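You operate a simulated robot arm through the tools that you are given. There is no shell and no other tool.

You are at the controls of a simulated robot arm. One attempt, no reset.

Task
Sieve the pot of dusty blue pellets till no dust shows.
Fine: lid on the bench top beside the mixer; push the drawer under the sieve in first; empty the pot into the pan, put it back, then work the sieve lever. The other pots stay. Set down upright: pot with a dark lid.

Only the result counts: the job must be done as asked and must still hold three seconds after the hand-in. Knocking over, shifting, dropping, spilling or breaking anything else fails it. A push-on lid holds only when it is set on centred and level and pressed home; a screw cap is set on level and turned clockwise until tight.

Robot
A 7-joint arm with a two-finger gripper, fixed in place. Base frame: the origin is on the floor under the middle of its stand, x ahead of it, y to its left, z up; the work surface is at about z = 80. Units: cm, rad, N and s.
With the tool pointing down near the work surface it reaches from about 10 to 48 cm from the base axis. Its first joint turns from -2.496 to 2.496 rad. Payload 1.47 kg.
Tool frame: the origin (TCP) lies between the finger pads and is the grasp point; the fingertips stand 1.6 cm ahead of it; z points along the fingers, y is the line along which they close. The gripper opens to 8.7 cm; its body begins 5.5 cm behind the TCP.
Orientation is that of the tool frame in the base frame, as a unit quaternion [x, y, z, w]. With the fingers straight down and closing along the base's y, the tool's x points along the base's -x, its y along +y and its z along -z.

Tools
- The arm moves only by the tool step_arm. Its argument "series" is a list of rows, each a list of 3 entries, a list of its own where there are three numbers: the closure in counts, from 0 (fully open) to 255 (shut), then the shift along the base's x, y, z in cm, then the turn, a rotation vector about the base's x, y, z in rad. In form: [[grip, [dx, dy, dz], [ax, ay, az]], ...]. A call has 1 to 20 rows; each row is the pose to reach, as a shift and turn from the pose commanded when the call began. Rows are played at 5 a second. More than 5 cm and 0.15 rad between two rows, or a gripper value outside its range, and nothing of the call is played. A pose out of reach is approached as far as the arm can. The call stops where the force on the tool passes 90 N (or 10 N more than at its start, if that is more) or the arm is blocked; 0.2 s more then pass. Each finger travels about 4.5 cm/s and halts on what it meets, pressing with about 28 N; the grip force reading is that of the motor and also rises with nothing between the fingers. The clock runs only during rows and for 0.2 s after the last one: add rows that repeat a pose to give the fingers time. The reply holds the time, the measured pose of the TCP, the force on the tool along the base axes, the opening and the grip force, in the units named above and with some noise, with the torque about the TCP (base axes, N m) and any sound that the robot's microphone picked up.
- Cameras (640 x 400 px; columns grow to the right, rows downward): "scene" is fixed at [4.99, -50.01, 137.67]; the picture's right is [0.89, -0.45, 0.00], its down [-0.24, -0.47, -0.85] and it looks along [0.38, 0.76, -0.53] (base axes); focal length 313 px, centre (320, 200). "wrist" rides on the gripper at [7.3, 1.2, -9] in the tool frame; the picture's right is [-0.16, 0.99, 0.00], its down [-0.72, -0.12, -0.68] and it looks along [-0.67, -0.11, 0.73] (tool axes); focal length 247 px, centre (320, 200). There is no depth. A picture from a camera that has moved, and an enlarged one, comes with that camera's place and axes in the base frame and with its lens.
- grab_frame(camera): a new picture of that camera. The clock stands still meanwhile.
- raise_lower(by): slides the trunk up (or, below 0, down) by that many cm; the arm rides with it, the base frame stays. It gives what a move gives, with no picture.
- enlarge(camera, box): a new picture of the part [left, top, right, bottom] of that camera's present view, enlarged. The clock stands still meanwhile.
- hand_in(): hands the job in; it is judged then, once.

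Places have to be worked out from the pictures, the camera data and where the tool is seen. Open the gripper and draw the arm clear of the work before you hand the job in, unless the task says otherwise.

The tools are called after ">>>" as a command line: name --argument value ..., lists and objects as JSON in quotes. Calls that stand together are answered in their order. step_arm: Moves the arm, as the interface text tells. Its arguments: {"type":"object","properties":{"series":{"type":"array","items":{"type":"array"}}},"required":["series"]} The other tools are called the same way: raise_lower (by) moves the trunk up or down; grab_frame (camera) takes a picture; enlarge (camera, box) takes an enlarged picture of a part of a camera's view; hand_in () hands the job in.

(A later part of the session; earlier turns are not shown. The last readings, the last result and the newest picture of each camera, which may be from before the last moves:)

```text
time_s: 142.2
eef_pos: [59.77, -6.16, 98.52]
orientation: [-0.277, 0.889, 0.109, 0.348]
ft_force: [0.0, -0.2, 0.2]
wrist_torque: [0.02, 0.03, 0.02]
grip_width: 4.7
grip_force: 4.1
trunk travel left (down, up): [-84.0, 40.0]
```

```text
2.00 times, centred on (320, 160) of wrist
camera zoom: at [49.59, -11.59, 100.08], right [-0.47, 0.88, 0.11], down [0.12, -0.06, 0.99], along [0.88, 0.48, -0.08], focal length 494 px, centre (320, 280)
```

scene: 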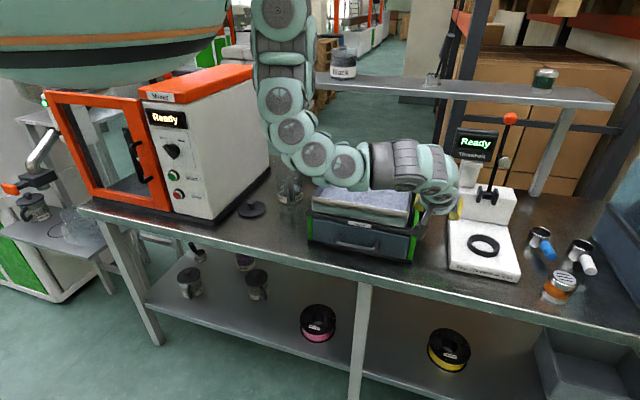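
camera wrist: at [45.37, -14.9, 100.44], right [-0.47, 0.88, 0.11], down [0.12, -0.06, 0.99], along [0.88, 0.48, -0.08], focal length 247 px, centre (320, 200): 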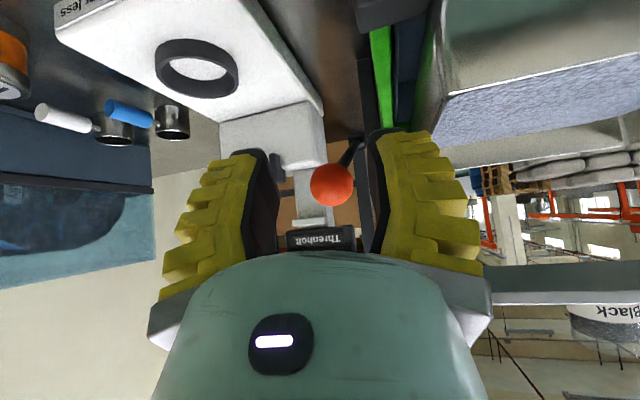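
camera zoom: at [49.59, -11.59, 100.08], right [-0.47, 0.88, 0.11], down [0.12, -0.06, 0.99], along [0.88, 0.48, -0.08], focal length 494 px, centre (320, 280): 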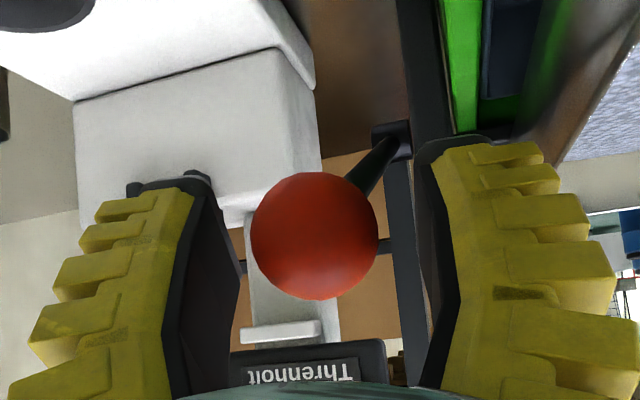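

Centred again. I close on the ball and make a slow downward stroke of ~4 cm along the arc.

>>> step_arm --series '[[160, [0, 0, 0], [0, 0, 0]], [185, [0, 0, 0], [0, 0, 0]], [215, [0, 0, 0], [0, 0, 0]], [255, [0, 0, 0], [0, 0, 0]], [255, [0, 0, 0], [0, 0, 0]], [255, [-0.2, -0.2, -0.7], [0.02, -0.02, 0]], [255, [-0.39, -0.39, -1.4], [0.04, -0.04, 0]], [255, [-0.56, -0.56, -2.03], [0.06, -0.06, 0]], [255, [-0.74, -0.74, -3.0], [0.09, -0.09, 0]], [255, [-0.93, -0.93, -3.97], [0.12, -0.12, 0]]]'

>>> grab_frame --camera "scene"

>>> enlarge --camera "wrist" --box '[200, 60, 440, 260]'

```text
time_s: 144.4
eef_pos: [58.91, -7.01, 94.72]
orientation: [-0.262, 0.857, 0.146, 0.419]
ft_force: [5.3, 5.5, 2.6]
wrist_torque: [0.28, -0.21, -0.04]
grip_width: 2.12
grip_force: 30.1
trunk travel left (down, up): [-84.0, 40.0]
```

```text
taken
```

scene: 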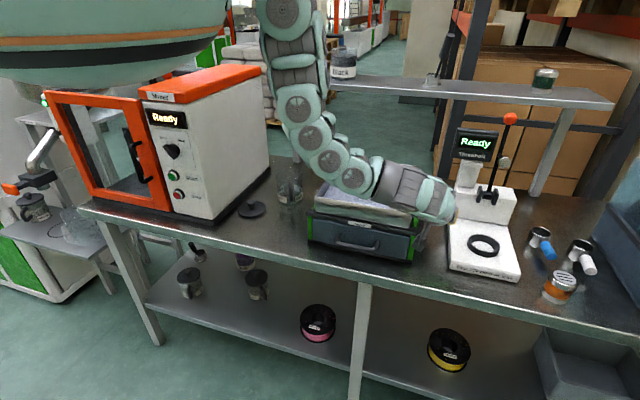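

```text
2.00 times, centred on (320, 160) of wrist
camera zoom: at [48.75, -12.52, 94.34], right [-0.48, 0.86, 0.16], down [0.0, -0.18, 0.98], along [0.88, 0.48, 0.09], focal length 494 px, centre (320, 280)
```

zoom: 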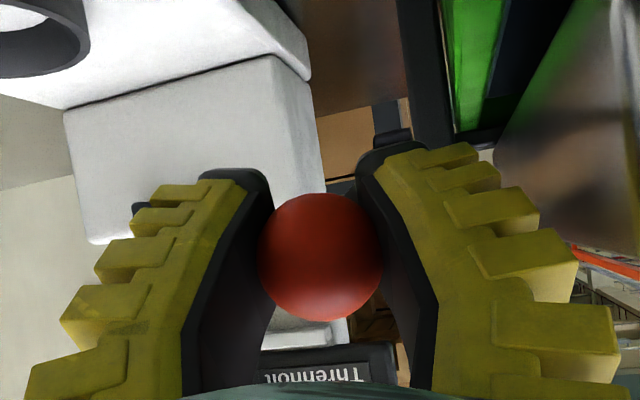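

The lever follows: 4 cm down with only ~8 N. I go 2.5 cm further down to feel for its end stop.

>>> step_arm --series '[[255, [0.1, 0.1, -0.6], [0.02, -0.02, 0]], [255, [0.1, 0.1, -1.2], [0.04, -0.04, 0]], [255, [0.1, 0.1, -1.8], [0.06, -0.06, 0]], [255, [0.1, 0.1, -2.5], [0.08, -0.08, 0]]]'

>>> enlarge --camera "scene" --box '[290, 130, 490, 290]'

>>> enlarge --camera "wrist" --box '[200, 60, 440, 260]'

```text
time_s: 145.4
eef_pos: [59.13, -6.84, 92.15]
orientation: [-0.251, 0.833, 0.168, 0.463]
ft_force: [4.0, 3.8, 3.1]
wrist_torque: [0.01, 0.01, 0.17]
grip_width: 1.9
grip_force: 30.2
trunk travel left (down, up): [-84.0, 40.0]
```

```text
2.50 times, centred on (390, 210) of scene
camera zoom: at [4.99, -50.01, 137.67], right [0.89, -0.45, 0.0], down [-0.24, -0.47, -0.85], along [0.38, 0.76, -0.53], focal length 783 px, centre (145, 175)
```

zoom: 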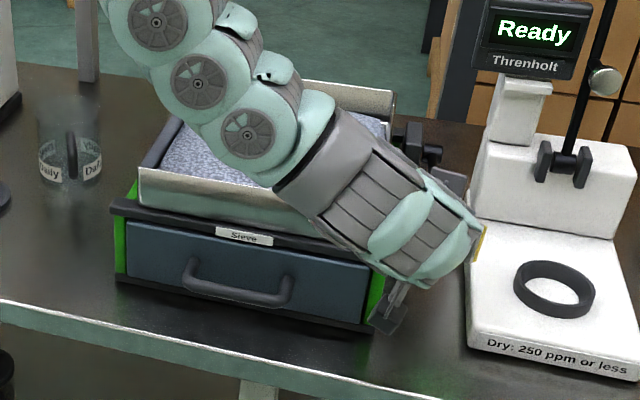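

```text
2.00 times, centred on (320, 160) of wrist
camera zoom: at [49.03, -12.36, 90.57], right [-0.5, 0.85, 0.18], down [-0.08, -0.25, 0.96], along [0.86, 0.46, 0.19], focal length 494 px, centre (320, 280)
```

zoom: 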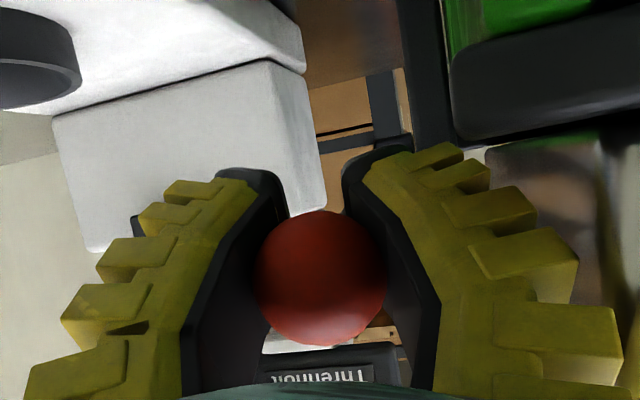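

The lever goes down easily and the pan moves with it (low spring force, no hard stop yet). I now work it: two full up-and-down cycles between here and the rest height.

>>> step_arm --series '[[255, [-0.1, -0.1, 1.2], [-0.04, 0.04, 0]], [255, [-0.15, -0.15, 2.5], [-0.08, 0.08, 0]], [255, [0.05, 0.05, 3.8], [-0.12, 0.12, 0]], [255, [0.35, 0.35, 5.1], [-0.16, 0.16, 0]], [255, [0.68, 0.66, 6.35], [-0.2, 0.2, 0]], [255, [0.35, 0.35, 5.1], [-0.16, 0.16, 0]], [255, [0.05, 0.05, 3.8], [-0.12, 0.12, 0]], [255, [-0.15, -0.15, 2.5], [-0.08, 0.08, 0]], [255, [-0.1, -0.1, 1.2], [-0.04, 0.04, 0]], [255, [0, 0, 0], [0, 0, 0]], [255, [-0.1, -0.1, 1.2], [-0.04, 0.04, 0]], [255, [-0.15, -0.15, 2.5], [-0.08, 0.08, 0]], [255, [0.05, 0.05, 3.8], [-0.12, 0.12, 0]], [255, [0.35, 0.35, 5.1], [-0.16, 0.16, 0]], [255, [0.68, 0.66, 6.35], [-0.2, 0.2, 0]], [255, [0.35, 0.35, 5.1], [-0.16, 0.16, 0]], [255, [0.05, 0.05, 3.8], [-0.12, 0.12, 0]], [255, [-0.15, -0.15, 2.5], [-0.08, 0.08, 0]], [255, [-0.1, -0.1, 1.2], [-0.04, 0.04, 0]], [255, [0, 0, 0], [0, 0, 0]]]'

>>> grab_frame --camera "scene"

>>> enlarge --camera "wrist" --box '[200, 60, 440, 260]'

```text
time_s: 149.6
eef_pos: [59.07, -6.89, 92.17]
orientation: [-0.252, 0.833, 0.169, 0.463]
ft_force: [3.1, 5.5, 1.9]
wrist_torque: [-0.21, 0.34, 0.18]
grip_width: 2.01
grip_force: 30.2
trunk travel left (down, up): [-84.0, 40.0]
```

```text
taken
```

scene: 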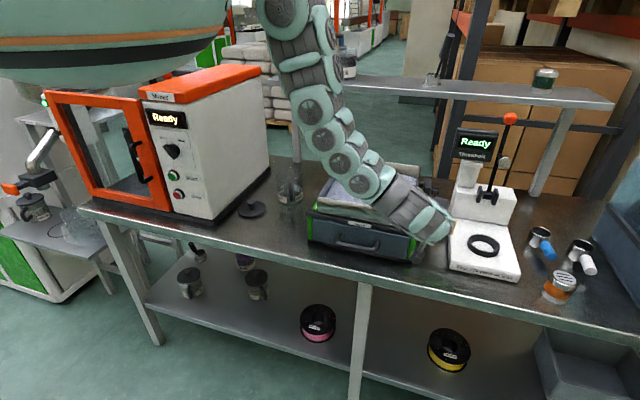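

```text
2.00 times, centred on (320, 160) of wrist
camera zoom: at [49.03, -12.37, 90.57], right [-0.5, 0.85, 0.18], down [-0.08, -0.25, 0.96], along [0.86, 0.46, 0.19], focal length 494 px, centre (320, 280)
```

zoom: 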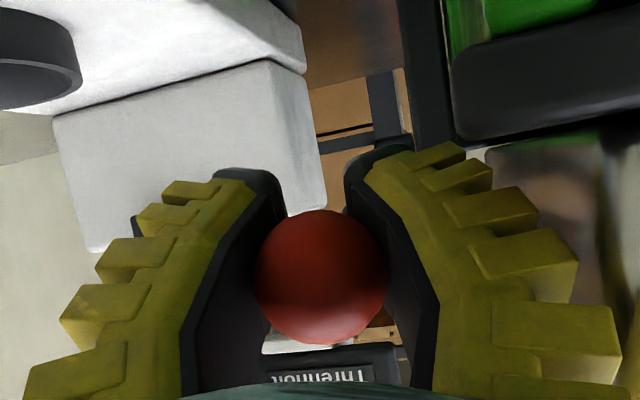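

The grip on the ball held through both cycles. I zoom in on the pellets to see whether the dust is going.

>>> enlarge --camera "scene" --box '[290, 140, 460, 270]'

```text
3.08 times, centred on (375, 205) of scene
camera zoom: at [4.99, -50.01, 137.67], right [0.89, -0.45, 0.0], down [-0.24, -0.47, -0.85], along [0.38, 0.76, -0.53], focal length 964 px, centre (151, 185)
```

zoom: 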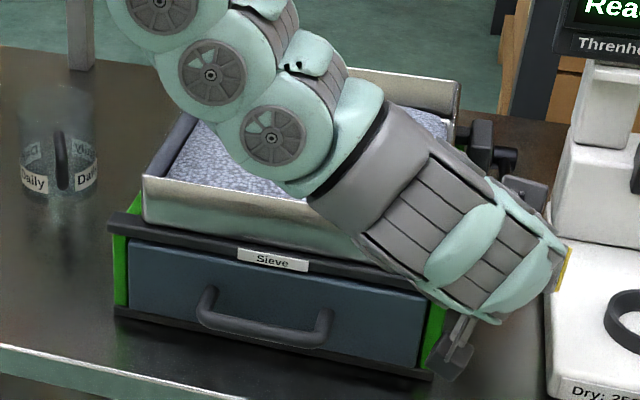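

Pellets still look greyish. I keep working the lever with brisker full strokes, 2.5 cycles per call.

>>> step_arm --series '[[255, [-0.12, -0.12, 1.6], [-0.05, 0.05, 0]], [255, [-0.05, -0.05, 3.2], [-0.1, 0.1, 0]], [255, [0.28, 0.28, 4.8], [-0.15, 0.15, 0]], [255, [0.68, 0.66, 6.35], [-0.2, 0.2, 0]], [255, [0.28, 0.28, 4.8], [-0.15, 0.15, 0]], [255, [-0.05, -0.05, 3.2], [-0.1, 0.1, 0]], [255, [-0.12, -0.12, 1.6], [-0.05, 0.05, 0]], [255, [0, 0, 0], [0, 0, 0]], [255, [-0.12, -0.12, 1.6], [-0.05, 0.05, 0]], [255, [-0.05, -0.05, 3.2], [-0.1, 0.1, 0]], [255, [0.28, 0.28, 4.8], [-0.15, 0.15, 0]], [255, [0.68, 0.66, 6.35], [-0.2, 0.2, 0]], [255, [0.28, 0.28, 4.8], [-0.15, 0.15, 0]], [255, [-0.05, -0.05, 3.2], [-0.1, 0.1, 0]], [255, [-0.12, -0.12, 1.6], [-0.05, 0.05, 0]], [255, [0, 0, 0], [0, 0, 0]], [255, [-0.12, -0.12, 1.6], [-0.05, 0.05, 0]], [255, [-0.05, -0.05, 3.2], [-0.1, 0.1, 0]], [255, [0.28, 0.28, 4.8], [-0.15, 0.15, 0]], [255, [0.68, 0.66, 6.35], [-0.2, 0.2, 0]]]'

>>> enlarge --camera "scene" --box '[290, 140, 460, 270]'

>>> grab_frame --camera "wrist"

```text
time_s: 153.8
eef_pos: [59.49, -6.32, 98.14]
orientation: [-0.276, 0.89, 0.108, 0.347]
ft_force: [11.1, 10.0, -15.3]
wrist_torque: [0.11, -0.17, 0.01]
grip_width: 1.94
grip_force: 29.8
trunk travel left (down, up): [-84.0, 40.0]
```

```text
3.08 times, centred on (375, 205) of scene
camera zoom: at [4.99, -50.01, 137.67], right [0.89, -0.45, 0.0], down [-0.24, -0.47, -0.85], along [0.38, 0.76, -0.53], focal length 964 px, centre (151, 185)
```

zoom: 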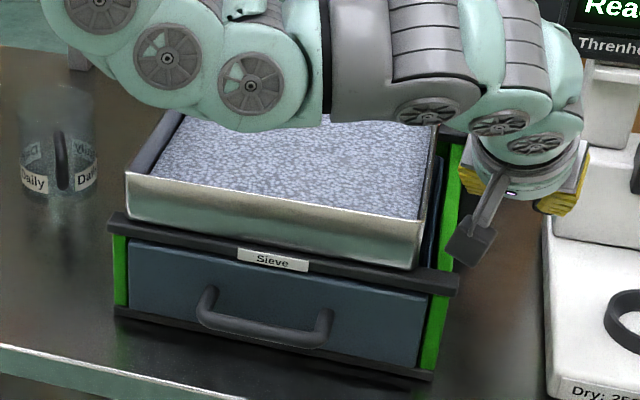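

```text
taken
camera wrist: at [49.43, -11.74, 99.9], right [-0.46, 0.88, 0.11], down [0.13, -0.06, 0.99], along [0.88, 0.47, -0.08], focal length 247 px, centre (320, 200)
```

wrist: 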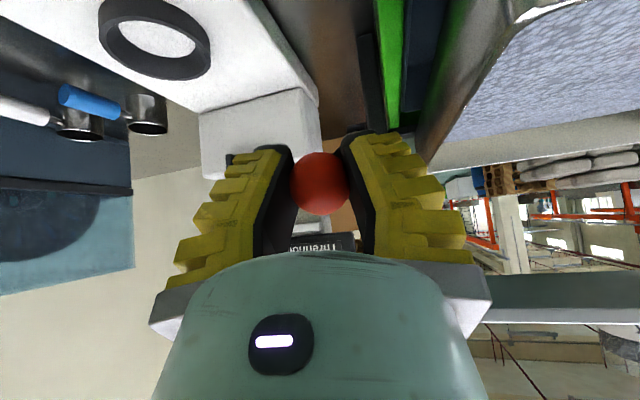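

At the top the lever pulls back (upper end stop ≈ z 98). The pellets still look dusty, so perhaps fuller strokes are needed; I go down without turning the tool to find the lower end stop.

>>> step_arm --series '[[255, [-0.3, -0.3, -1.2], [0, 0, 0]], [255, [-0.55, -0.55, -2.6], [0, 0, 0]], [255, [-0.65, -0.65, -4], [0, 0, 0]], [255, [-0.6, -0.6, -5.2], [0, 0, 0]], [255, [-0.55, -0.55, -6.2], [0, 0, 0]], [255, [-0.5, -0.5, -7], [0, 0, 0]], [255, [-0.4, -0.4, -7.8], [0, 0, 0]]]'

>>> grab_frame --camera "wrist"

>>> enlarge --camera "scene" --box '[290, 140, 490, 290]'

```text
time_s: 155.4
eef_pos: [59.02, -6.98, 90.44]
orientation: [-0.277, 0.89, 0.107, 0.345]
ft_force: [-0.1, -0.3, 0.1]
wrist_torque: [0.0, -0.01, 0.02]
grip_width: 0.0
grip_force: 28.2
trunk travel left (down, up): [-84.0, 40.0]
```

```text
taken
camera wrist: at [48.84, -12.45, 92.13], right [-0.46, 0.88, 0.11], down [0.13, -0.05, 0.99], along [0.88, 0.47, -0.09], focal length 247 px, centre (320, 200)
```

wrist: 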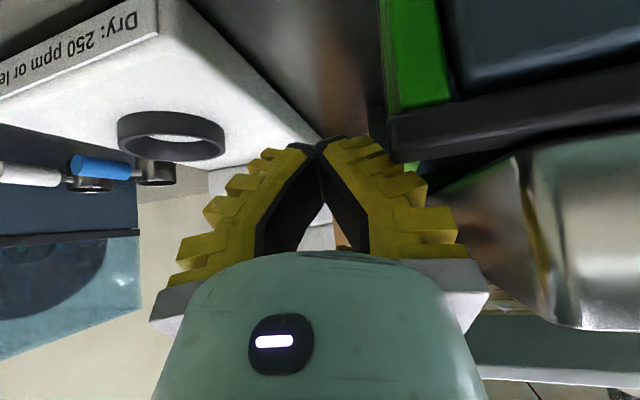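

```text
2.67 times, centred on (390, 215) of scene
camera zoom: at [4.99, -50.01, 137.67], right [0.89, -0.45, 0.0], down [-0.24, -0.47, -0.85], along [0.38, 0.76, -0.53], focal length 835 px, centre (133, 160)
```

zoom: 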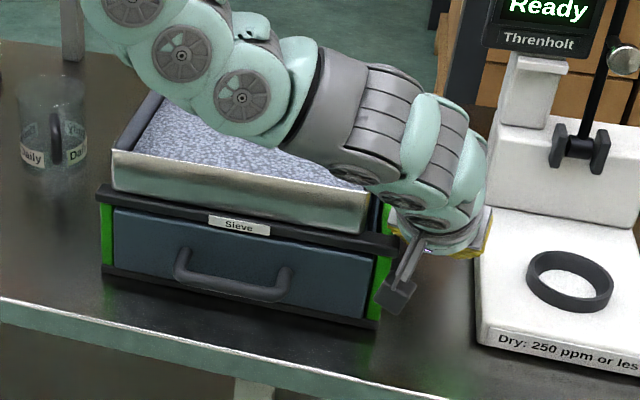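

The ball slipped out at the bottom of the stroke and sprang back up. Before regrasping I look closely at the pellets.

>>> enlarge --camera "scene" --box '[325, 160, 375, 205]'

```text
8.89 times, centred on (350, 182) of scene
camera zoom: at [4.99, -50.01, 137.67], right [0.89, -0.45, 0.0], down [-0.24, -0.47, -0.85], along [0.38, 0.76, -0.53], focal length 2784 px, centre (53, 356)
```

zoom: 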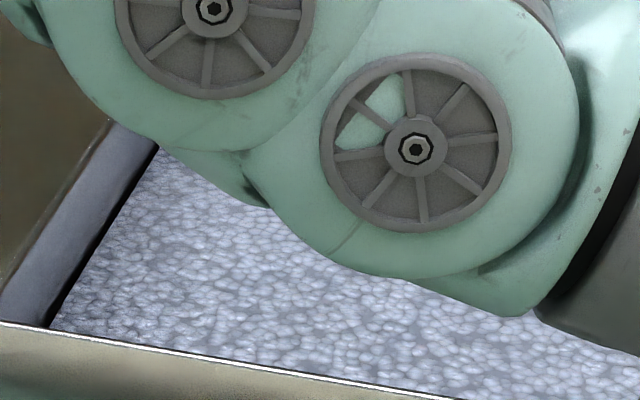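

Still dusty (whitish), so many strokes are needed. I back off, re-approach and regrip the ball as before, keeping the tool turning with the lever since that grip held.

>>> step_arm --series '[[255, [-1.1, -0.8, 1.5], [0, 0, 0]], [200, [-2.2, -1.6, 3], [0, 0, 0]], [160, [-3.3, -2.3, 4.5], [0, 0, 0]], [135, [-3.5, -2.5, 7], [0, 0, 0]], [135, [-2.5, -1.8, 9.5], [0, 0, 0]], [135, [-1.7, -1.1, 11.5], [0, 0, 0]], [135, [-1.0, -0.6, 10.6], [0, 0, 0]], [135, [-0.4, -0.1, 9.8], [0, 0, 0]], [135, [0.2, 0.35, 8.9], [0, 0, 0]], [135, [0.78, 0.78, 8.06], [0, 0, 0]], [135, [0.78, 0.78, 8.06], [0, 0, 0]]]'

>>> enlarge --camera "wrist" --box '[200, 60, 440, 260]'

```text
time_s: 157.8
eef_pos: [60.06, -5.88, 98.51]
orientation: [-0.278, 0.889, 0.108, 0.348]
ft_force: [-0.8, -1.0, -0.1]
wrist_torque: [0.01, 0.0, 0.0]
grip_width: 4.66
grip_force: 4.5
trunk travel left (down, up): [-84.0, 40.0]
```

```text
2.00 times, centred on (320, 160) of wrist
camera zoom: at [49.84, -11.47, 100.2], right [-0.47, 0.88, 0.11], down [0.12, -0.06, 0.99], along [0.88, 0.48, -0.08], focal length 494 px, centre (320, 280)
```

zoom: 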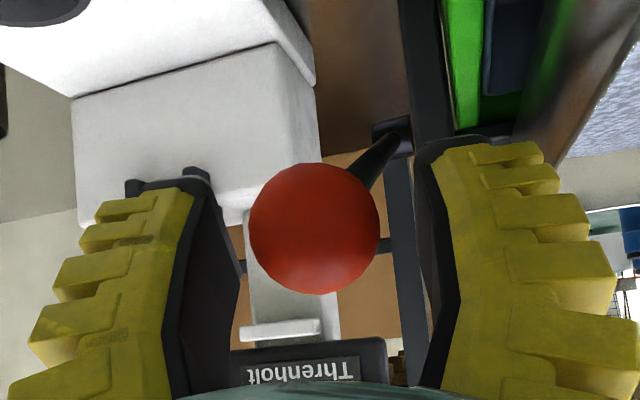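

Centred again; I advance slightly, close, and run one full cycle with the tool following the lever.

>>> step_arm --series '[[135, [0.15, 0.1, -0.3], [0, 0, 0]], [170, [0.15, 0.1, -0.3], [0, 0, 0]], [210, [0.15, 0.1, -0.3], [0, 0, 0]], [255, [0.15, 0.1, -0.3], [0, 0, 0]], [255, [0.15, 0.1, -0.3], [0, 0, 0]], [255, [-0.25, -0.28, -1.85], [0.05, -0.05, 0]], [255, [-0.58, -0.61, -3.45], [0.1, -0.1, 0]], [255, [-0.65, -0.68, -5.05], [0.15, -0.15, 0]], [255, [-0.53, -0.56, -6.65], [0.2, -0.2, 0]], [255, [-0.65, -0.68, -5.05], [0.15, -0.15, 0]], [255, [-0.58, -0.61, -3.45], [0.1, -0.1, 0]], [255, [-0.25, -0.28, -1.85], [0.05, -0.05, 0]], [255, [0.1, 0.05, -0.5], [0.01, -0.01, 0]], [255, [-0.25, -0.28, -1.85], [0.05, -0.05, 0]], [255, [-0.58, -0.61, -3.45], [0.1, -0.1, 0]], [255, [-0.65, -0.68, -5.05], [0.15, -0.15, 0]], [255, [-0.53, -0.56, -6.65], [0.2, -0.2, 0]]]'

>>> enlarge --camera "wrist" --box '[200, 60, 440, 260]'

```text
time_s: 161.4
eef_pos: [59.28, -6.74, 91.94]
orientation: [-0.251, 0.835, 0.168, 0.461]
ft_force: [-8.9, -0.8, 5.1]
wrist_torque: [0.21, -0.24, 0.59]
grip_width: 1.88
grip_force: 29.9
trunk travel left (down, up): [-84.0, 40.0]
```

```text
2.00 times, centred on (320, 160) of wrist
camera zoom: at [49.16, -12.14, 90.36], right [-0.5, 0.85, 0.18], down [-0.07, -0.25, 0.97], along [0.87, 0.46, 0.19], focal length 494 px, centre (320, 280)
```

zoom: 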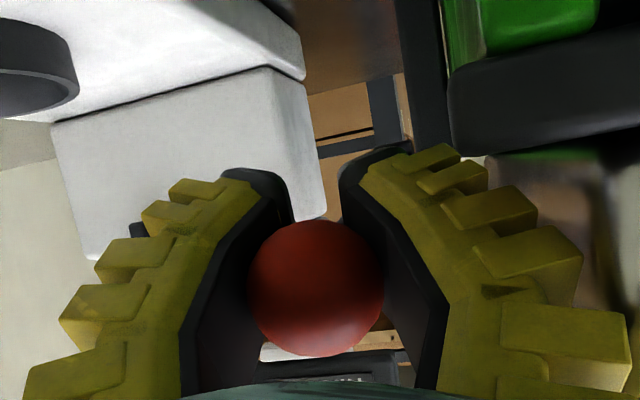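

The grip holds well. I continue with 2.5 more cycles starting from this low position.

>>> step_arm --series '[[255, [-0.15, -0.15, 1.6], [-0.05, 0.05, 0]], [255, [-0.08, -0.08, 3.2], [-0.1, 0.1, 0]], [255, [0.2, 0.2, 4.8], [-0.15, 0.15, 0]], [255, [0.55, 0.55, 6.2], [-0.19, 0.19, 0]], [255, [0.2, 0.2, 4.8], [-0.15, 0.15, 0]], [255, [-0.08, -0.08, 3.2], [-0.1, 0.1, 0]], [255, [-0.15, -0.15, 1.6], [-0.05, 0.05, 0]], [255, [-0.12, -0.12, 0], [0, 0, 0]], [255, [-0.15, -0.15, 1.6], [-0.05, 0.05, 0]], [255, [-0.08, -0.08, 3.2], [-0.1, 0.1, 0]], [255, [0.2, 0.2, 4.8], [-0.15, 0.15, 0]], [255, [0.55, 0.55, 6.2], [-0.19, 0.19, 0]], [255, [0.2, 0.2, 4.8], [-0.15, 0.15, 0]], [255, [-0.08, -0.08, 3.2], [-0.1, 0.1, 0]], [255, [-0.15, -0.15, 1.6], [-0.05, 0.05, 0]], [255, [-0.12, -0.12, 0], [0, 0, 0]], [255, [-0.15, -0.15, 1.6], [-0.05, 0.05, 0]], [255, [-0.08, -0.08, 3.2], [-0.1, 0.1, 0]], [255, [0.2, 0.2, 4.8], [-0.15, 0.15, 0]], [255, [0.55, 0.55, 6.2], [-0.19, 0.19, 0]]]'

>>> enlarge --camera "scene" --box '[325, 160, 375, 205]'

>>> enlarge --camera "wrist" --box '[200, 60, 440, 260]'

```text
time_s: 165.6
eef_pos: [59.9, -6.0, 97.94]
orientation: [-0.275, 0.889, 0.109, 0.35]
ft_force: [19.8, -3.0, -30.0]
wrist_torque: [0.12, 0.08, 0.09]
grip_width: 2.01
grip_force: 30.0
trunk travel left (down, up): [-84.0, 40.0]
```

```text
8.89 times, centred on (350, 182) of scene
camera zoom: at [4.99, -50.01, 137.67], right [0.89, -0.45, 0.0], down [-0.24, -0.47, -0.85], along [0.38, 0.76, -0.53], focal length 2784 px, centre (53, 356)
```

zoom: 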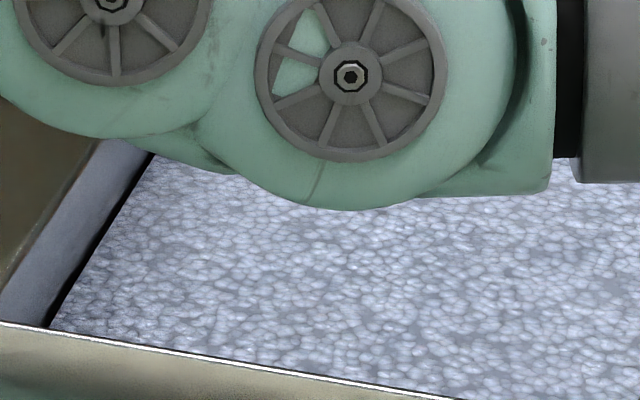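

```text
2.00 times, centred on (320, 160) of wrist
camera zoom: at [49.71, -11.52, 99.5], right [-0.46, 0.88, 0.11], down [0.12, -0.06, 0.99], along [0.88, 0.47, -0.08], focal length 494 px, centre (320, 280)
```

zoom: 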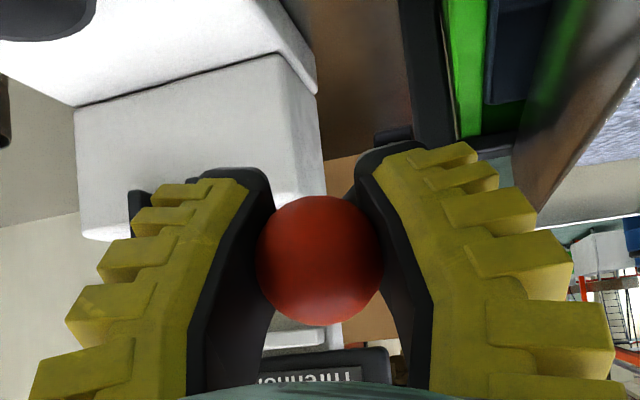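

The grip is fine but the pellets still look dusty after ~7 strokes of ~20°; the lever may want fuller strokes. I release, re-aim the tool exactly in the lever's swing plane (azimuth 45°, tilt 0.6) so it can follow the lever farther down, and line up on the ball again.

>>> step_arm --series '[[255, [0, 0, -0.3], [0, 0, 0]], [200, [0, 0, -0.3], [0, 0, 0]], [135, [0, 0, -0.3], [0, 0, 0]], [135, [-0.7, -0.5, 0.7], [0, 0, 0]], [135, [-1.95, -1.35, 2.57], [0, 0, 0]], [135, [-1.9, -1.7, 3.4], [-0.049, 0.057, 0.092]], [135, [-1.8, -2.1, 4.3], [-0.0974, 0.1149, 0.1847]], [135, [-1.8, -2.1, 4.3], [-0.0974, 0.1149, 0.1847]]]'

>>> grab_frame --camera "wrist"

>>> enlarge --camera "scene" --box '[300, 140, 440, 270]'

```text
time_s: 167.4
eef_pos: [58.29, -8.13, 102.54]
orientation: [-0.368, 0.88, 0.116, 0.276]
ft_force: [0.0, -0.1, -0.2]
wrist_torque: [0.03, 0.01, -0.01]
grip_width: 4.68
grip_force: 3.9
trunk travel left (down, up): [-84.0, 40.0]
```

```text
taken
camera wrist: at [49.55, -15.1, 105.69], right [-0.61, 0.79, 0.09], down [0.23, 0.06, 0.97], along [0.76, 0.61, -0.22], focal length 247 px, centre (320, 200)
```

wrist: 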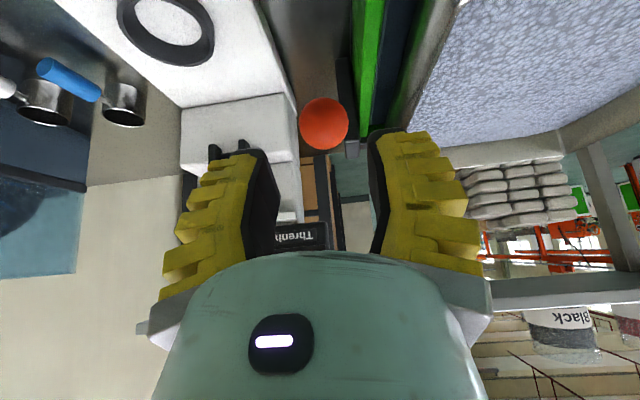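

```text
3.08 times, centred on (370, 205) of scene
camera zoom: at [4.99, -50.01, 137.67], right [0.89, -0.45, 0.0], down [-0.24, -0.47, -0.85], along [0.38, 0.76, -0.53], focal length 964 px, centre (166, 185)
```

zoom: 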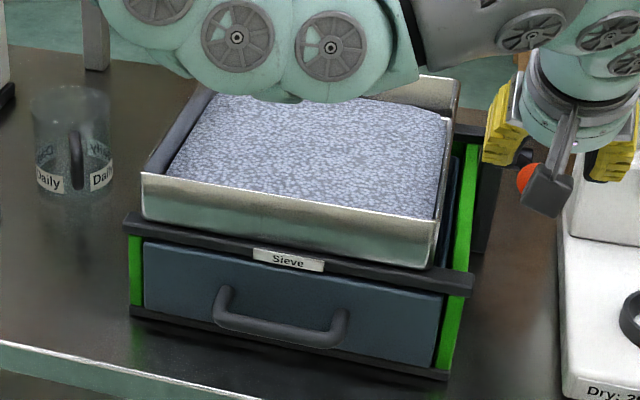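

I compare the pellets' look from the wrist camera, close-up.

>>> enlarge --camera "wrist" --box '[430, 0, 600, 120]'

>>> enlarge --camera "scene" --box '[340, 165, 400, 205]'

```text
3.33 times, centred on (515, 60) of wrist
camera zoom: at [49.55, -15.1, 105.69], right [-0.61, 0.79, 0.09], down [0.23, 0.06, 0.97], along [0.76, 0.61, -0.22], focal length 823 px, centre (-330, 667)
```

zoom: 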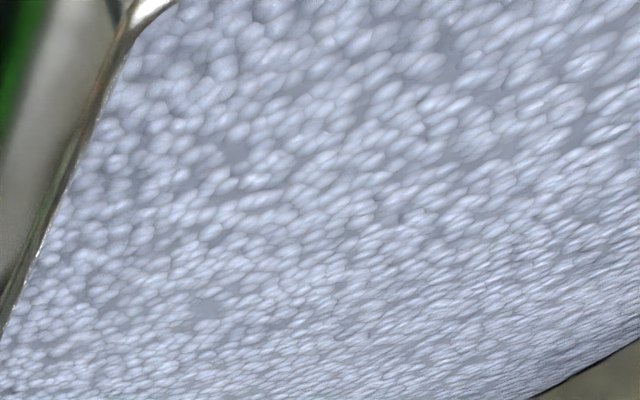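

```text
10.00 times, centred on (370, 185) of scene
camera zoom: at [4.99, -50.01, 137.67], right [0.89, -0.45, 0.0], down [-0.24, -0.47, -0.85], along [0.38, 0.76, -0.53], focal length 3132 px, centre (-180, 350)
```

zoom: 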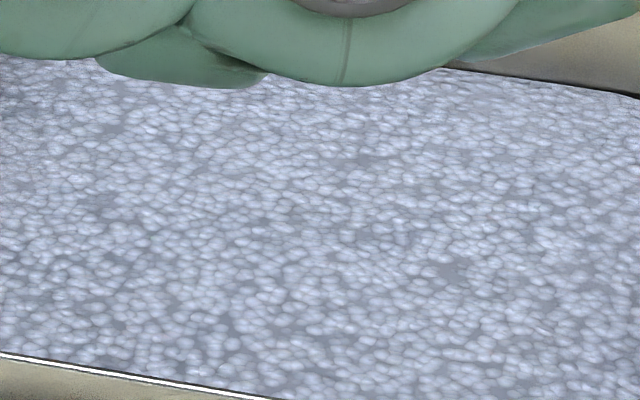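

Still dusty. I advance onto the ball along the tool axis (offsets 0.4, 0.3, 5.4 in the tool frame) and grip it.

>>> step_arm --series '[[135, [-0.2, 0.2, -0.5], [0, 0, 0]], [135, [0.2, 0.6, -1.4], [0, 0, 0]], [135, [0.65, 1.05, -2.4], [0, 0, 0]], [135, [1.1, 1.5, -3.4], [0, 0, 0]], [135, [1.57, 1.98, -4.34], [0, 0, 0]], [135, [1.57, 1.98, -4.34], [0, 0, 0]], [170, [1.57, 1.98, -4.34], [0, 0, 0]], [210, [1.57, 1.98, -4.34], [0, 0, 0]], [255, [1.57, 1.98, -4.34], [0, 0, 0]], [255, [1.57, 1.98, -4.34], [0, 0, 0]]]'

>>> enlarge --camera "wrist" --box '[200, 60, 440, 260]'

```text
time_s: 169.6
eef_pos: [59.69, -6.15, 98.13]
orientation: [-0.367, 0.881, 0.116, 0.276]
ft_force: [1.2, 0.2, -6.2]
wrist_torque: [-0.12, 0.12, 0.03]
grip_width: 2.18
grip_force: 30.4
trunk travel left (down, up): [-84.0, 40.0]
```

```text
2.00 times, centred on (320, 160) of wrist
camera zoom: at [50.98, -13.2, 101.28], right [-0.61, 0.79, 0.09], down [0.23, 0.06, 0.97], along [0.76, 0.61, -0.22], focal length 494 px, centre (320, 280)
```

zoom: 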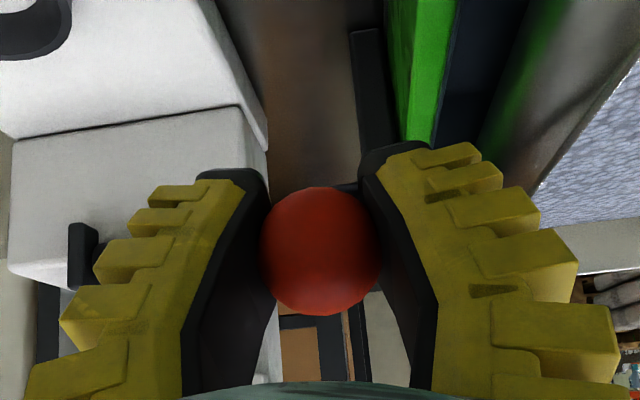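

The tool's wide knuckles would meet the sieve's front bar if I followed the lever lower at this tilt. A vertical tool pressing from above keeps everything high, so I release, retreat and turn the tool vertical above the ball.

>>> step_arm --series '[[200, [0, 0, 0], [0, 0, 0]], [135, [0, 0, 0], [0, 0, 0]], [135, [-0.8, -0.8, 1.6], [0, 0, 0]], [135, [-1.6, -1.6, 3.3], [0, 0, 0]], [135, [-2, -2, 5], [-0.05, 0.05, 0]], [135, [-1.8, -1.8, 6.5], [-0.13, 0.13, 0]], [135, [-1.3, -1.3, 8], [-0.21, 0.21, 0]], [135, [-0.7, -0.7, 9], [-0.29, 0.29, 0]], [135, [-0.2, -0.2, 9.5], [-0.36, 0.36, 0]], [135, [0.1, 0.1, 10], [-0.424, 0.424, 0]], [135, [0.1, 0.1, 10], [-0.424, 0.424, 0]]]'

>>> grab_frame --camera "wrist"

>>> grab_frame --camera "scene"

```text
time_s: 172.0
eef_pos: [59.84, -5.91, 108.17]
orientation: [-0.384, 0.923, 0.004, 0.004]
ft_force: [-0.7, 0.4, -0.2]
wrist_torque: [-0.04, -0.04, -0.02]
grip_width: 4.69
grip_force: 3.7
trunk travel left (down, up): [-84.0, 40.0]
```

```text
taken
camera wrist: at [53.81, -10.37, 117.05], right [-0.59, 0.81, 0.01], down [0.59, 0.42, 0.69], along [0.55, 0.41, -0.73], focal length 247 px, centre (320, 200)
```

wrist: 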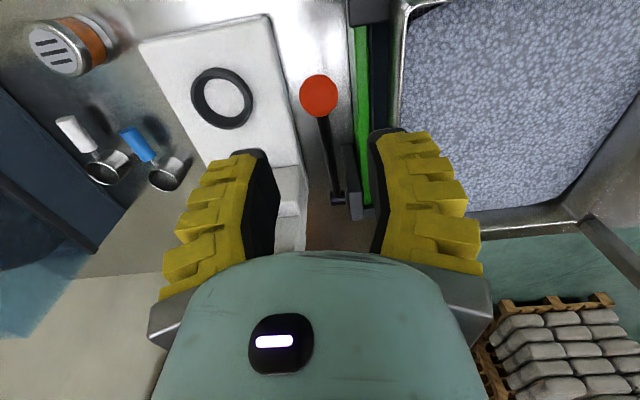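

```text
taken
```

scene: 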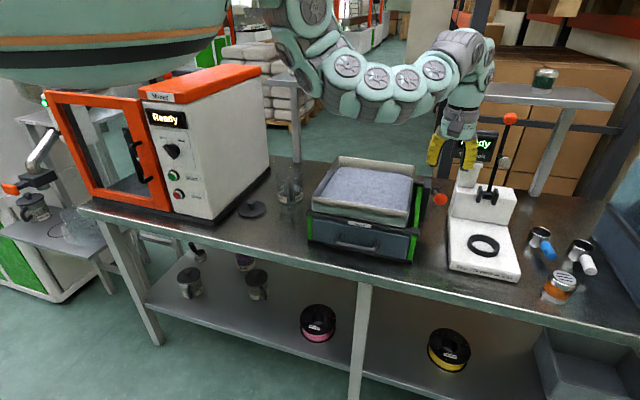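

Now the tool is vertical over the lever with a clear view of it and the pellets. I lower the trunk 5 cm for reach and set the fingers to a ~2 cm notch to press the ball's top.

>>> raise_lower --by -5

>>> step_arm --series '[[170, [-0.1, -0.1, 0], [0, 0, 0]], [200, [-0.2, -0.2, 0], [0, 0, 0]], [200, [-0.2, -0.2, -0.5], [0, 0, 0]], [200, [-0.2, -0.2, -1], [0, 0, 0]], [200, [-0.2, -0.2, -1], [0, 0, 0]]]'

>>> enlarge --camera "wrist" --box '[200, 20, 440, 240]'

```text
time_s: 172.9
eef_pos: [59.91, -6.06, 103.19]
orientation: [-0.384, 0.923, 0.003, 0.005]
ft_force: [0.7, -0.1, 0.2]
wrist_torque: [0.02, 0.0, 0.01]
grip_width: 4.65
grip_force: 4.0
trunk travel left (down, up): [-79.0, 45.0]
```

```text
time_s: 174.1
eef_pos: [59.61, -6.28, 102.24]
orientation: [-0.384, 0.923, 0.005, 0.005]
ft_force: [-0.4, 0.2, -0.8]
wrist_torque: [0.01, 0.0, 0.03]
grip_width: 2.55
grip_force: 4.4
trunk travel left (down, up): [-79.0, 45.0]
```

```text
1.82 times, centred on (320, 130) of wrist
camera zoom: at [53.56, -10.56, 111.01], right [-0.59, 0.81, 0.0], down [0.59, 0.42, 0.69], along [0.55, 0.41, -0.73], focal length 449 px, centre (320, 327)
```

zoom: 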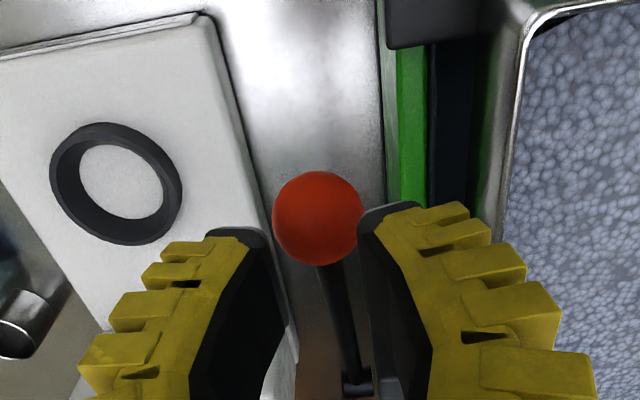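

The ball is centred under the notch. I press down ~6.5 cm along the arc and read the force.

>>> step_arm --series '[[220, [0.05, 0.05, -0.8], [0, 0, 0]], [220, [0.05, 0.05, -1.6], [0, 0, 0]], [220, [-0.15, -0.15, -2.8], [0, 0, 0]], [220, [-0.3, -0.3, -4.1], [0, 0, 0]], [220, [-0.4, -0.4, -5.4], [0, 0, 0]], [220, [-0.45, -0.45, -6.7], [0, 0, 0]], [220, [-0.4, -0.4, -8], [0, 0, 0]], [220, [-0.4, -0.4, -8], [0, 0, 0]]]'

>>> grab_frame --camera "wrist"

>>> grab_frame --camera "scene"

```text
time_s: 175.9
eef_pos: [59.32, -6.72, 94.13]
orientation: [-0.384, 0.923, 0.004, 0.005]
ft_force: [-0.7, 2.8, 3.1]
wrist_torque: [0.05, 0.12, -0.03]
grip_width: 2.02
grip_force: 5.7
trunk travel left (down, up): [-79.0, 45.0]
```

```text
taken
camera wrist: at [53.25, -10.98, 103.08], right [-0.59, 0.81, 0.01], down [0.59, 0.42, 0.69], along [0.55, 0.41, -0.73], focal length 247 px, centre (320, 200)
```

wrist: 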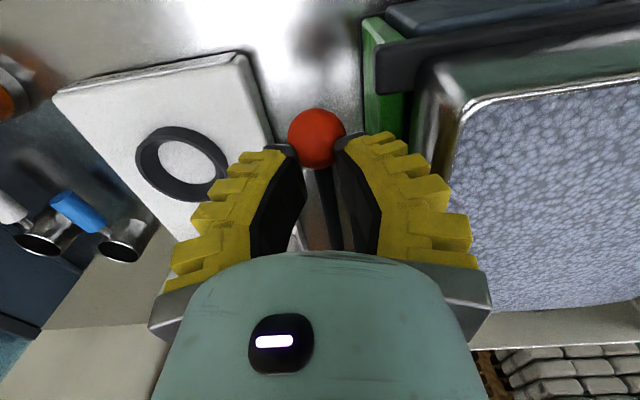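

```text
taken
```

scene: 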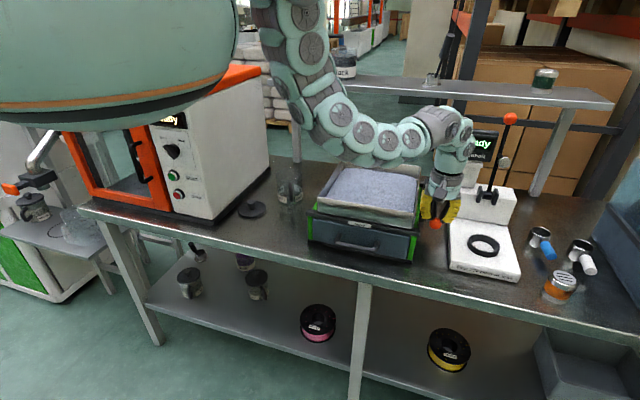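

Pressing takes only ~3 N. I push further down in 0.8 cm steps to find the lower stop.

>>> step_arm --series '[[220, [0.05, 0.05, -0.8], [0, 0, 0]], [220, [0.1, 0.1, -1.6], [0, 0, 0]], [220, [0.2, 0.2, -2.4], [0, 0, 0]], [220, [0.3, 0.3, -3.2], [0, 0, 0]]]'

>>> grab_frame --camera "wrist"

```text
time_s: 176.9
eef_pos: [59.83, -5.93, 91.24]
orientation: [-0.385, 0.923, 0.004, 0.008]
ft_force: [4.1, 6.1, 5.4]
wrist_torque: [0.01, 0.05, -0.06]
grip_width: 2.04
grip_force: 8.6
trunk travel left (down, up): [-79.0, 45.0]
```

```text
taken
camera wrist: at [53.77, -10.39, 99.92], right [-0.59, 0.81, 0.0], down [0.58, 0.42, 0.69], along [0.56, 0.41, -0.72], focal length 247 px, centre (320, 200)
```

wrist: 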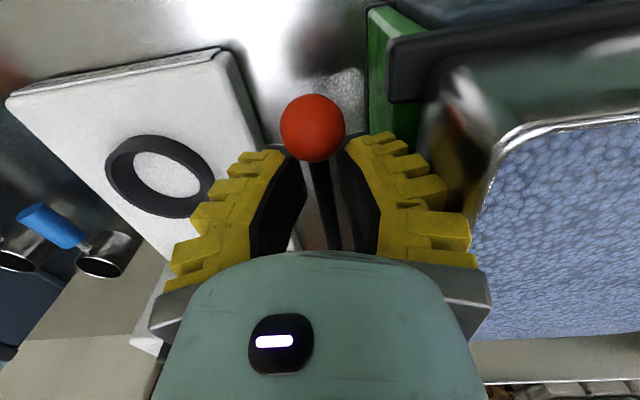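

The pellets already look bluer at this deeper stroke. The ball's arc needs the tool ~1.4 cm nearer the robot here; I correct that while pressing and go a little deeper to find the stop.

>>> step_arm --series '[[220, [-0.5, -0.5, 0], [0, 0, 0]], [220, [-1, -1, 0], [0, 0, 0]], [220, [-1, -1, -0.6], [0, 0, 0]], [220, [-0.95, -0.95, -1.2], [0, 0, 0]], [220, [-0.9, -0.9, -1.8], [0, 0, 0]]]'

>>> grab_frame --camera "wrist"

```text
time_s: 178.1
eef_pos: [59.06, -7.15, 89.33]
orientation: [-0.383, 0.924, 0.003, 0.006]
ft_force: [7.8, 8.9, 20.2]
wrist_torque: [0.42, 0.42, -0.6]
grip_width: 1.72
grip_force: 7.0
trunk travel left (down, up): [-79.0, 45.0]
```

```text
taken
camera wrist: at [52.96, -11.51, 98.1], right [-0.59, 0.81, 0.0], down [0.59, 0.42, 0.69], along [0.56, 0.41, -0.72], focal length 247 px, centre (320, 200)
```

wrist: 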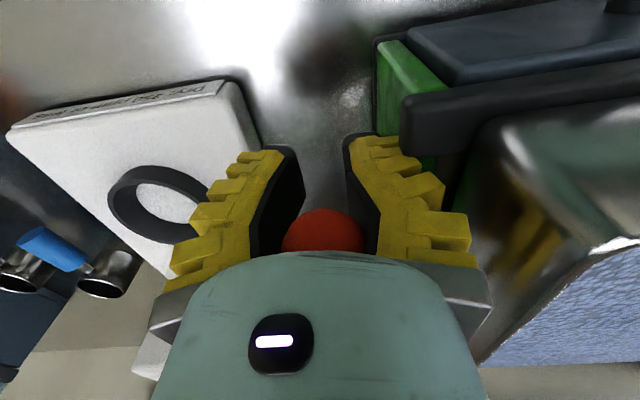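

The ball popped up between the fingers into the V. I open the fingers to free it, rise above the ball, then close the fingertips fully to make a flat pusher.

>>> step_arm --series '[[180, [0, 0, 0.3], [0, 0, 0]], [135, [0, 0, 0.6], [0, 0, 0]], [135, [0, 0, 0.6], [0, 0, 0]], [135, [0.1, 0.1, 2.5], [0, 0, 0]], [135, [0.3, 0.3, 4.5], [0, 0, 0]], [135, [0.5, 0.5, 6.5], [0, 0, 0]], [135, [0.8, 0.8, 8.5], [0, 0, 0]], [135, [0.9, 0.9, 10.5], [0, 0, 0]], [135, [0.9, 0.9, 12.5], [0, 0, 0]], [200, [0.9, 0.9, 13.5], [0, 0, 0]], [255, [0.9, 0.9, 13.5], [0, 0, 0]], [255, [0.9, 0.9, 13.5], [0, 0, 0]], [255, [0.9, 0.9, 13.5], [0, 0, 0]]]'

>>> grab_frame --camera "wrist"

>>> enlarge --camera "scene" --box '[300, 140, 460, 270]'

```text
time_s: 180.9
eef_pos: [59.54, -6.33, 102.57]
orientation: [-0.385, 0.923, 0.004, 0.004]
ft_force: [0.4, 0.3, -0.4]
wrist_torque: [0.0, 0.01, 0.01]
grip_width: 0.0
grip_force: 25.6
trunk travel left (down, up): [-79.0, 45.0]
```

```text
taken
camera wrist: at [53.49, -10.68, 111.45], right [-0.59, 0.81, 0.0], down [0.59, 0.43, 0.69], along [0.55, 0.41, -0.73], focal length 247 px, centre (320, 200)
```

wrist: 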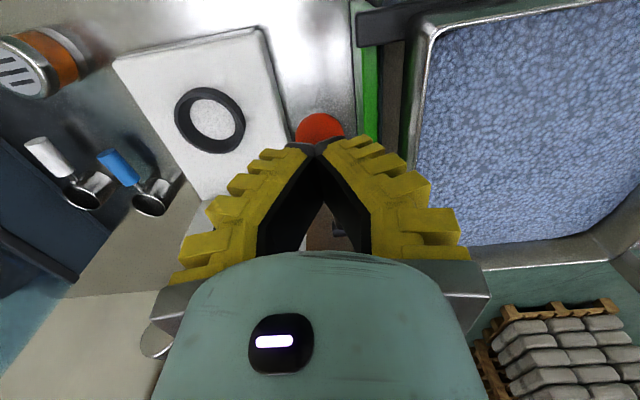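

```text
3.08 times, centred on (380, 205) of scene
camera zoom: at [4.99, -50.01, 137.67], right [0.89, -0.45, 0.0], down [-0.24, -0.47, -0.85], along [0.38, 0.76, -0.53], focal length 964 px, centre (135, 185)
```

zoom: 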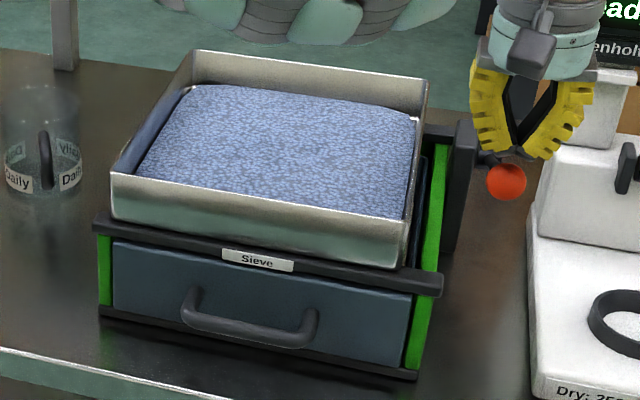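

The pellets have turned clearly bluer, so deep strokes are what count. With the fingertips closed flat over the ball I press the lever down through its full arc and check force at the bottom.

>>> step_arm --series '[[255, [0.28, 0.28, -1.6], [0, 0, 0]], [255, [-0.05, -0.05, -3], [0, 0, 0]], [255, [-0.35, -0.35, -4.4], [0, 0, 0]], [255, [-0.55, -0.55, -5.9], [0, 0, 0]], [255, [-0.7, -0.7, -7.4], [0, 0, 0]], [255, [-0.74, -0.74, -8.9], [0, 0, 0]], [255, [-0.74, -0.74, -10.4], [0, 0, 0]], [255, [-0.66, -0.66, -11.4], [0, 0, 0]], [255, [-0.57, -0.57, -12.4], [0, 0, 0]]]'

>>> grab_frame --camera "wrist"

>>> enlarge --camera "scene" --box '[300, 140, 460, 270]'

```text
time_s: 182.8
eef_pos: [59.07, -6.96, 91.7]
orientation: [-0.383, 0.924, 0.006, 0.0]
ft_force: [-21.6, 4.2, 49.3]
wrist_torque: [-0.08, 0.56, -0.2]
grip_width: 0.57
grip_force: 30.2
trunk travel left (down, up): [-79.0, 45.0]
stopped in row 9: the force on the tool passed its limit at 108 N (the readings are from after the stop); the commanded pose is now the measured one
```

```text
taken
camera wrist: at [52.99, -11.41, 100.54], right [-0.59, 0.81, 0.01], down [0.59, 0.42, 0.68], along [0.55, 0.41, -0.73], focal length 247 px, centre (320, 200)
```

wrist: 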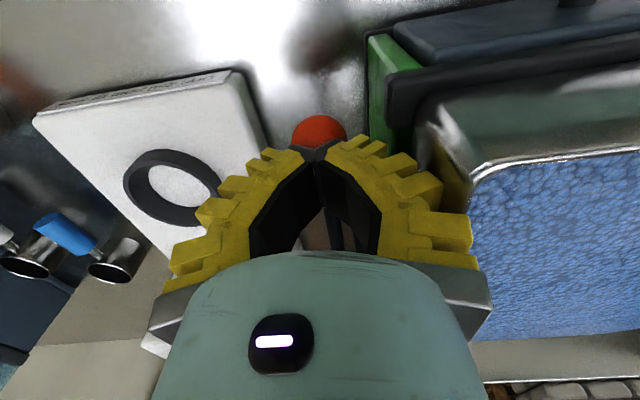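

```text
3.08 times, centred on (380, 205) of scene
camera zoom: at [4.99, -50.01, 137.67], right [0.89, -0.45, 0.0], down [-0.24, -0.47, -0.85], along [0.38, 0.76, -0.53], focal length 964 px, centre (135, 185)
```

zoom: 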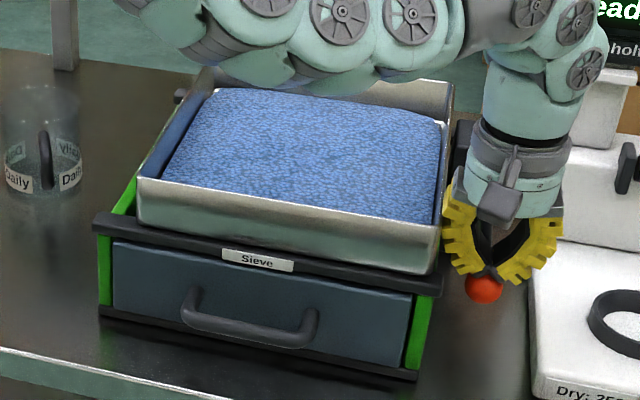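

The lower stop is at TCP z≈91.9 and the pellets have become much bluer. I let the lever return and make another full stroke with a softer bottom (z≈92.3), ending back up.

>>> step_arm --series '[[255, [-0.18, -0.18, 1.3], [0, 0, 0]], [255, [-0.2, -0.2, 2.8], [0, 0, 0]], [255, [-0.1, -0.1, 4.3], [0, 0, 0]], [255, [0.07, 0.07, 5.8], [0, 0, 0]], [255, [0.4, 0.4, 7.3], [0, 0, 0]], [255, [0.74, 0.74, 8.8], [0, 0, 0]], [255, [0.8, 0.8, 9.9], [0, 0, 0]], [255, [0.74, 0.74, 8.8], [0, 0, 0]], [255, [0.4, 0.4, 7.3], [0, 0, 0]], [255, [0.07, 0.07, 5.8], [0, 0, 0]], [255, [-0.1, -0.1, 4.3], [0, 0, 0]], [255, [-0.2, -0.2, 2.8], [0, 0, 0]], [255, [-0.18, -0.18, 1.5], [0, 0, 0]], [255, [-0.1, -0.1, 0.6], [0, 0, 0]], [255, [-0.1, -0.1, 0.6], [0, 0, 0]], [255, [-0.2, -0.2, 2.8], [0, 0, 0]], [255, [-0.1, -0.1, 4.3], [0, 0, 0]], [255, [0.07, 0.07, 5.8], [0, 0, 0]], [255, [0.4, 0.4, 7.3], [0, 0, 0]], [255, [0.74, 0.74, 8.8], [0, 0, 0]]]'

>>> enlarge --camera "scene" --box '[300, 140, 460, 270]'

>>> grab_frame --camera "wrist"

```text
time_s: 187.0
eef_pos: [59.57, -6.33, 100.21]
orientation: [-0.384, 0.923, 0.004, 0.0]
ft_force: [1.3, -1.3, 1.9]
wrist_torque: [-0.03, -0.02, 0.0]
grip_width: 0.0
grip_force: 27.7
trunk travel left (down, up): [-79.0, 45.0]
```

```text
3.08 times, centred on (380, 205) of scene
camera zoom: at [4.99, -50.01, 137.67], right [0.89, -0.45, 0.0], down [-0.24, -0.47, -0.85], along [0.38, 0.76, -0.53], focal length 964 px, centre (135, 185)
```

zoom: 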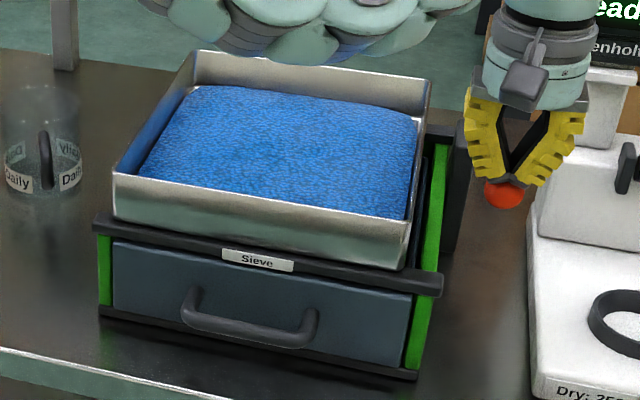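

```text
taken
camera wrist: at [53.52, -10.65, 109.13], right [-0.59, 0.81, 0.01], down [0.59, 0.42, 0.68], along [0.55, 0.41, -0.73], focal length 247 px, centre (320, 200)
```

wrist: 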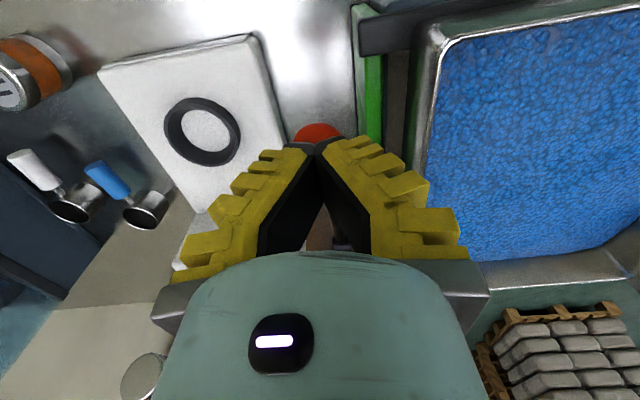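

The pellets are now vivid blue. I zoom in to see if any dust remains.

>>> enlarge --camera "wrist" --box '[430, 20, 600, 140]'

>>> enlarge --camera "scene" --box '[340, 165, 400, 205]'

```text
3.33 times, centred on (515, 80) of wrist
camera zoom: at [53.52, -10.65, 109.13], right [-0.59, 0.81, 0.01], down [0.59, 0.42, 0.68], along [0.55, 0.41, -0.73], focal length 823 px, centre (-330, 600)
```

zoom: 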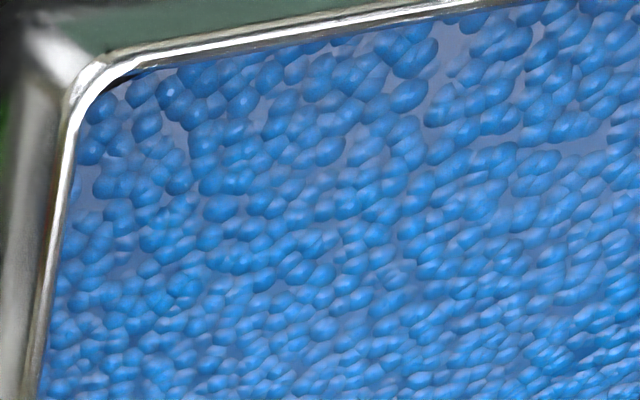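

```text
10.00 times, centred on (370, 185) of scene
camera zoom: at [4.99, -50.01, 137.67], right [0.89, -0.45, 0.0], down [-0.24, -0.47, -0.85], along [0.38, 0.76, -0.53], focal length 3132 px, centre (-180, 350)
```

zoom: 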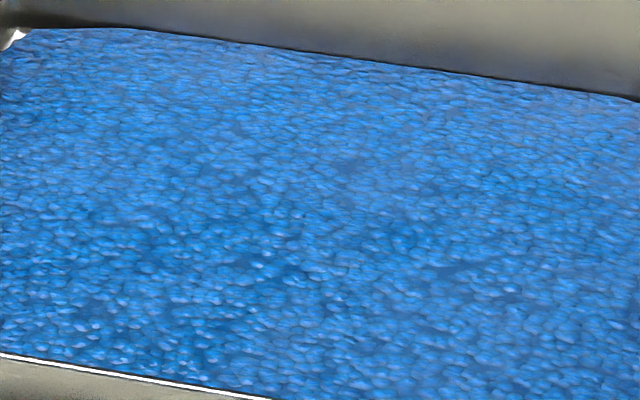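

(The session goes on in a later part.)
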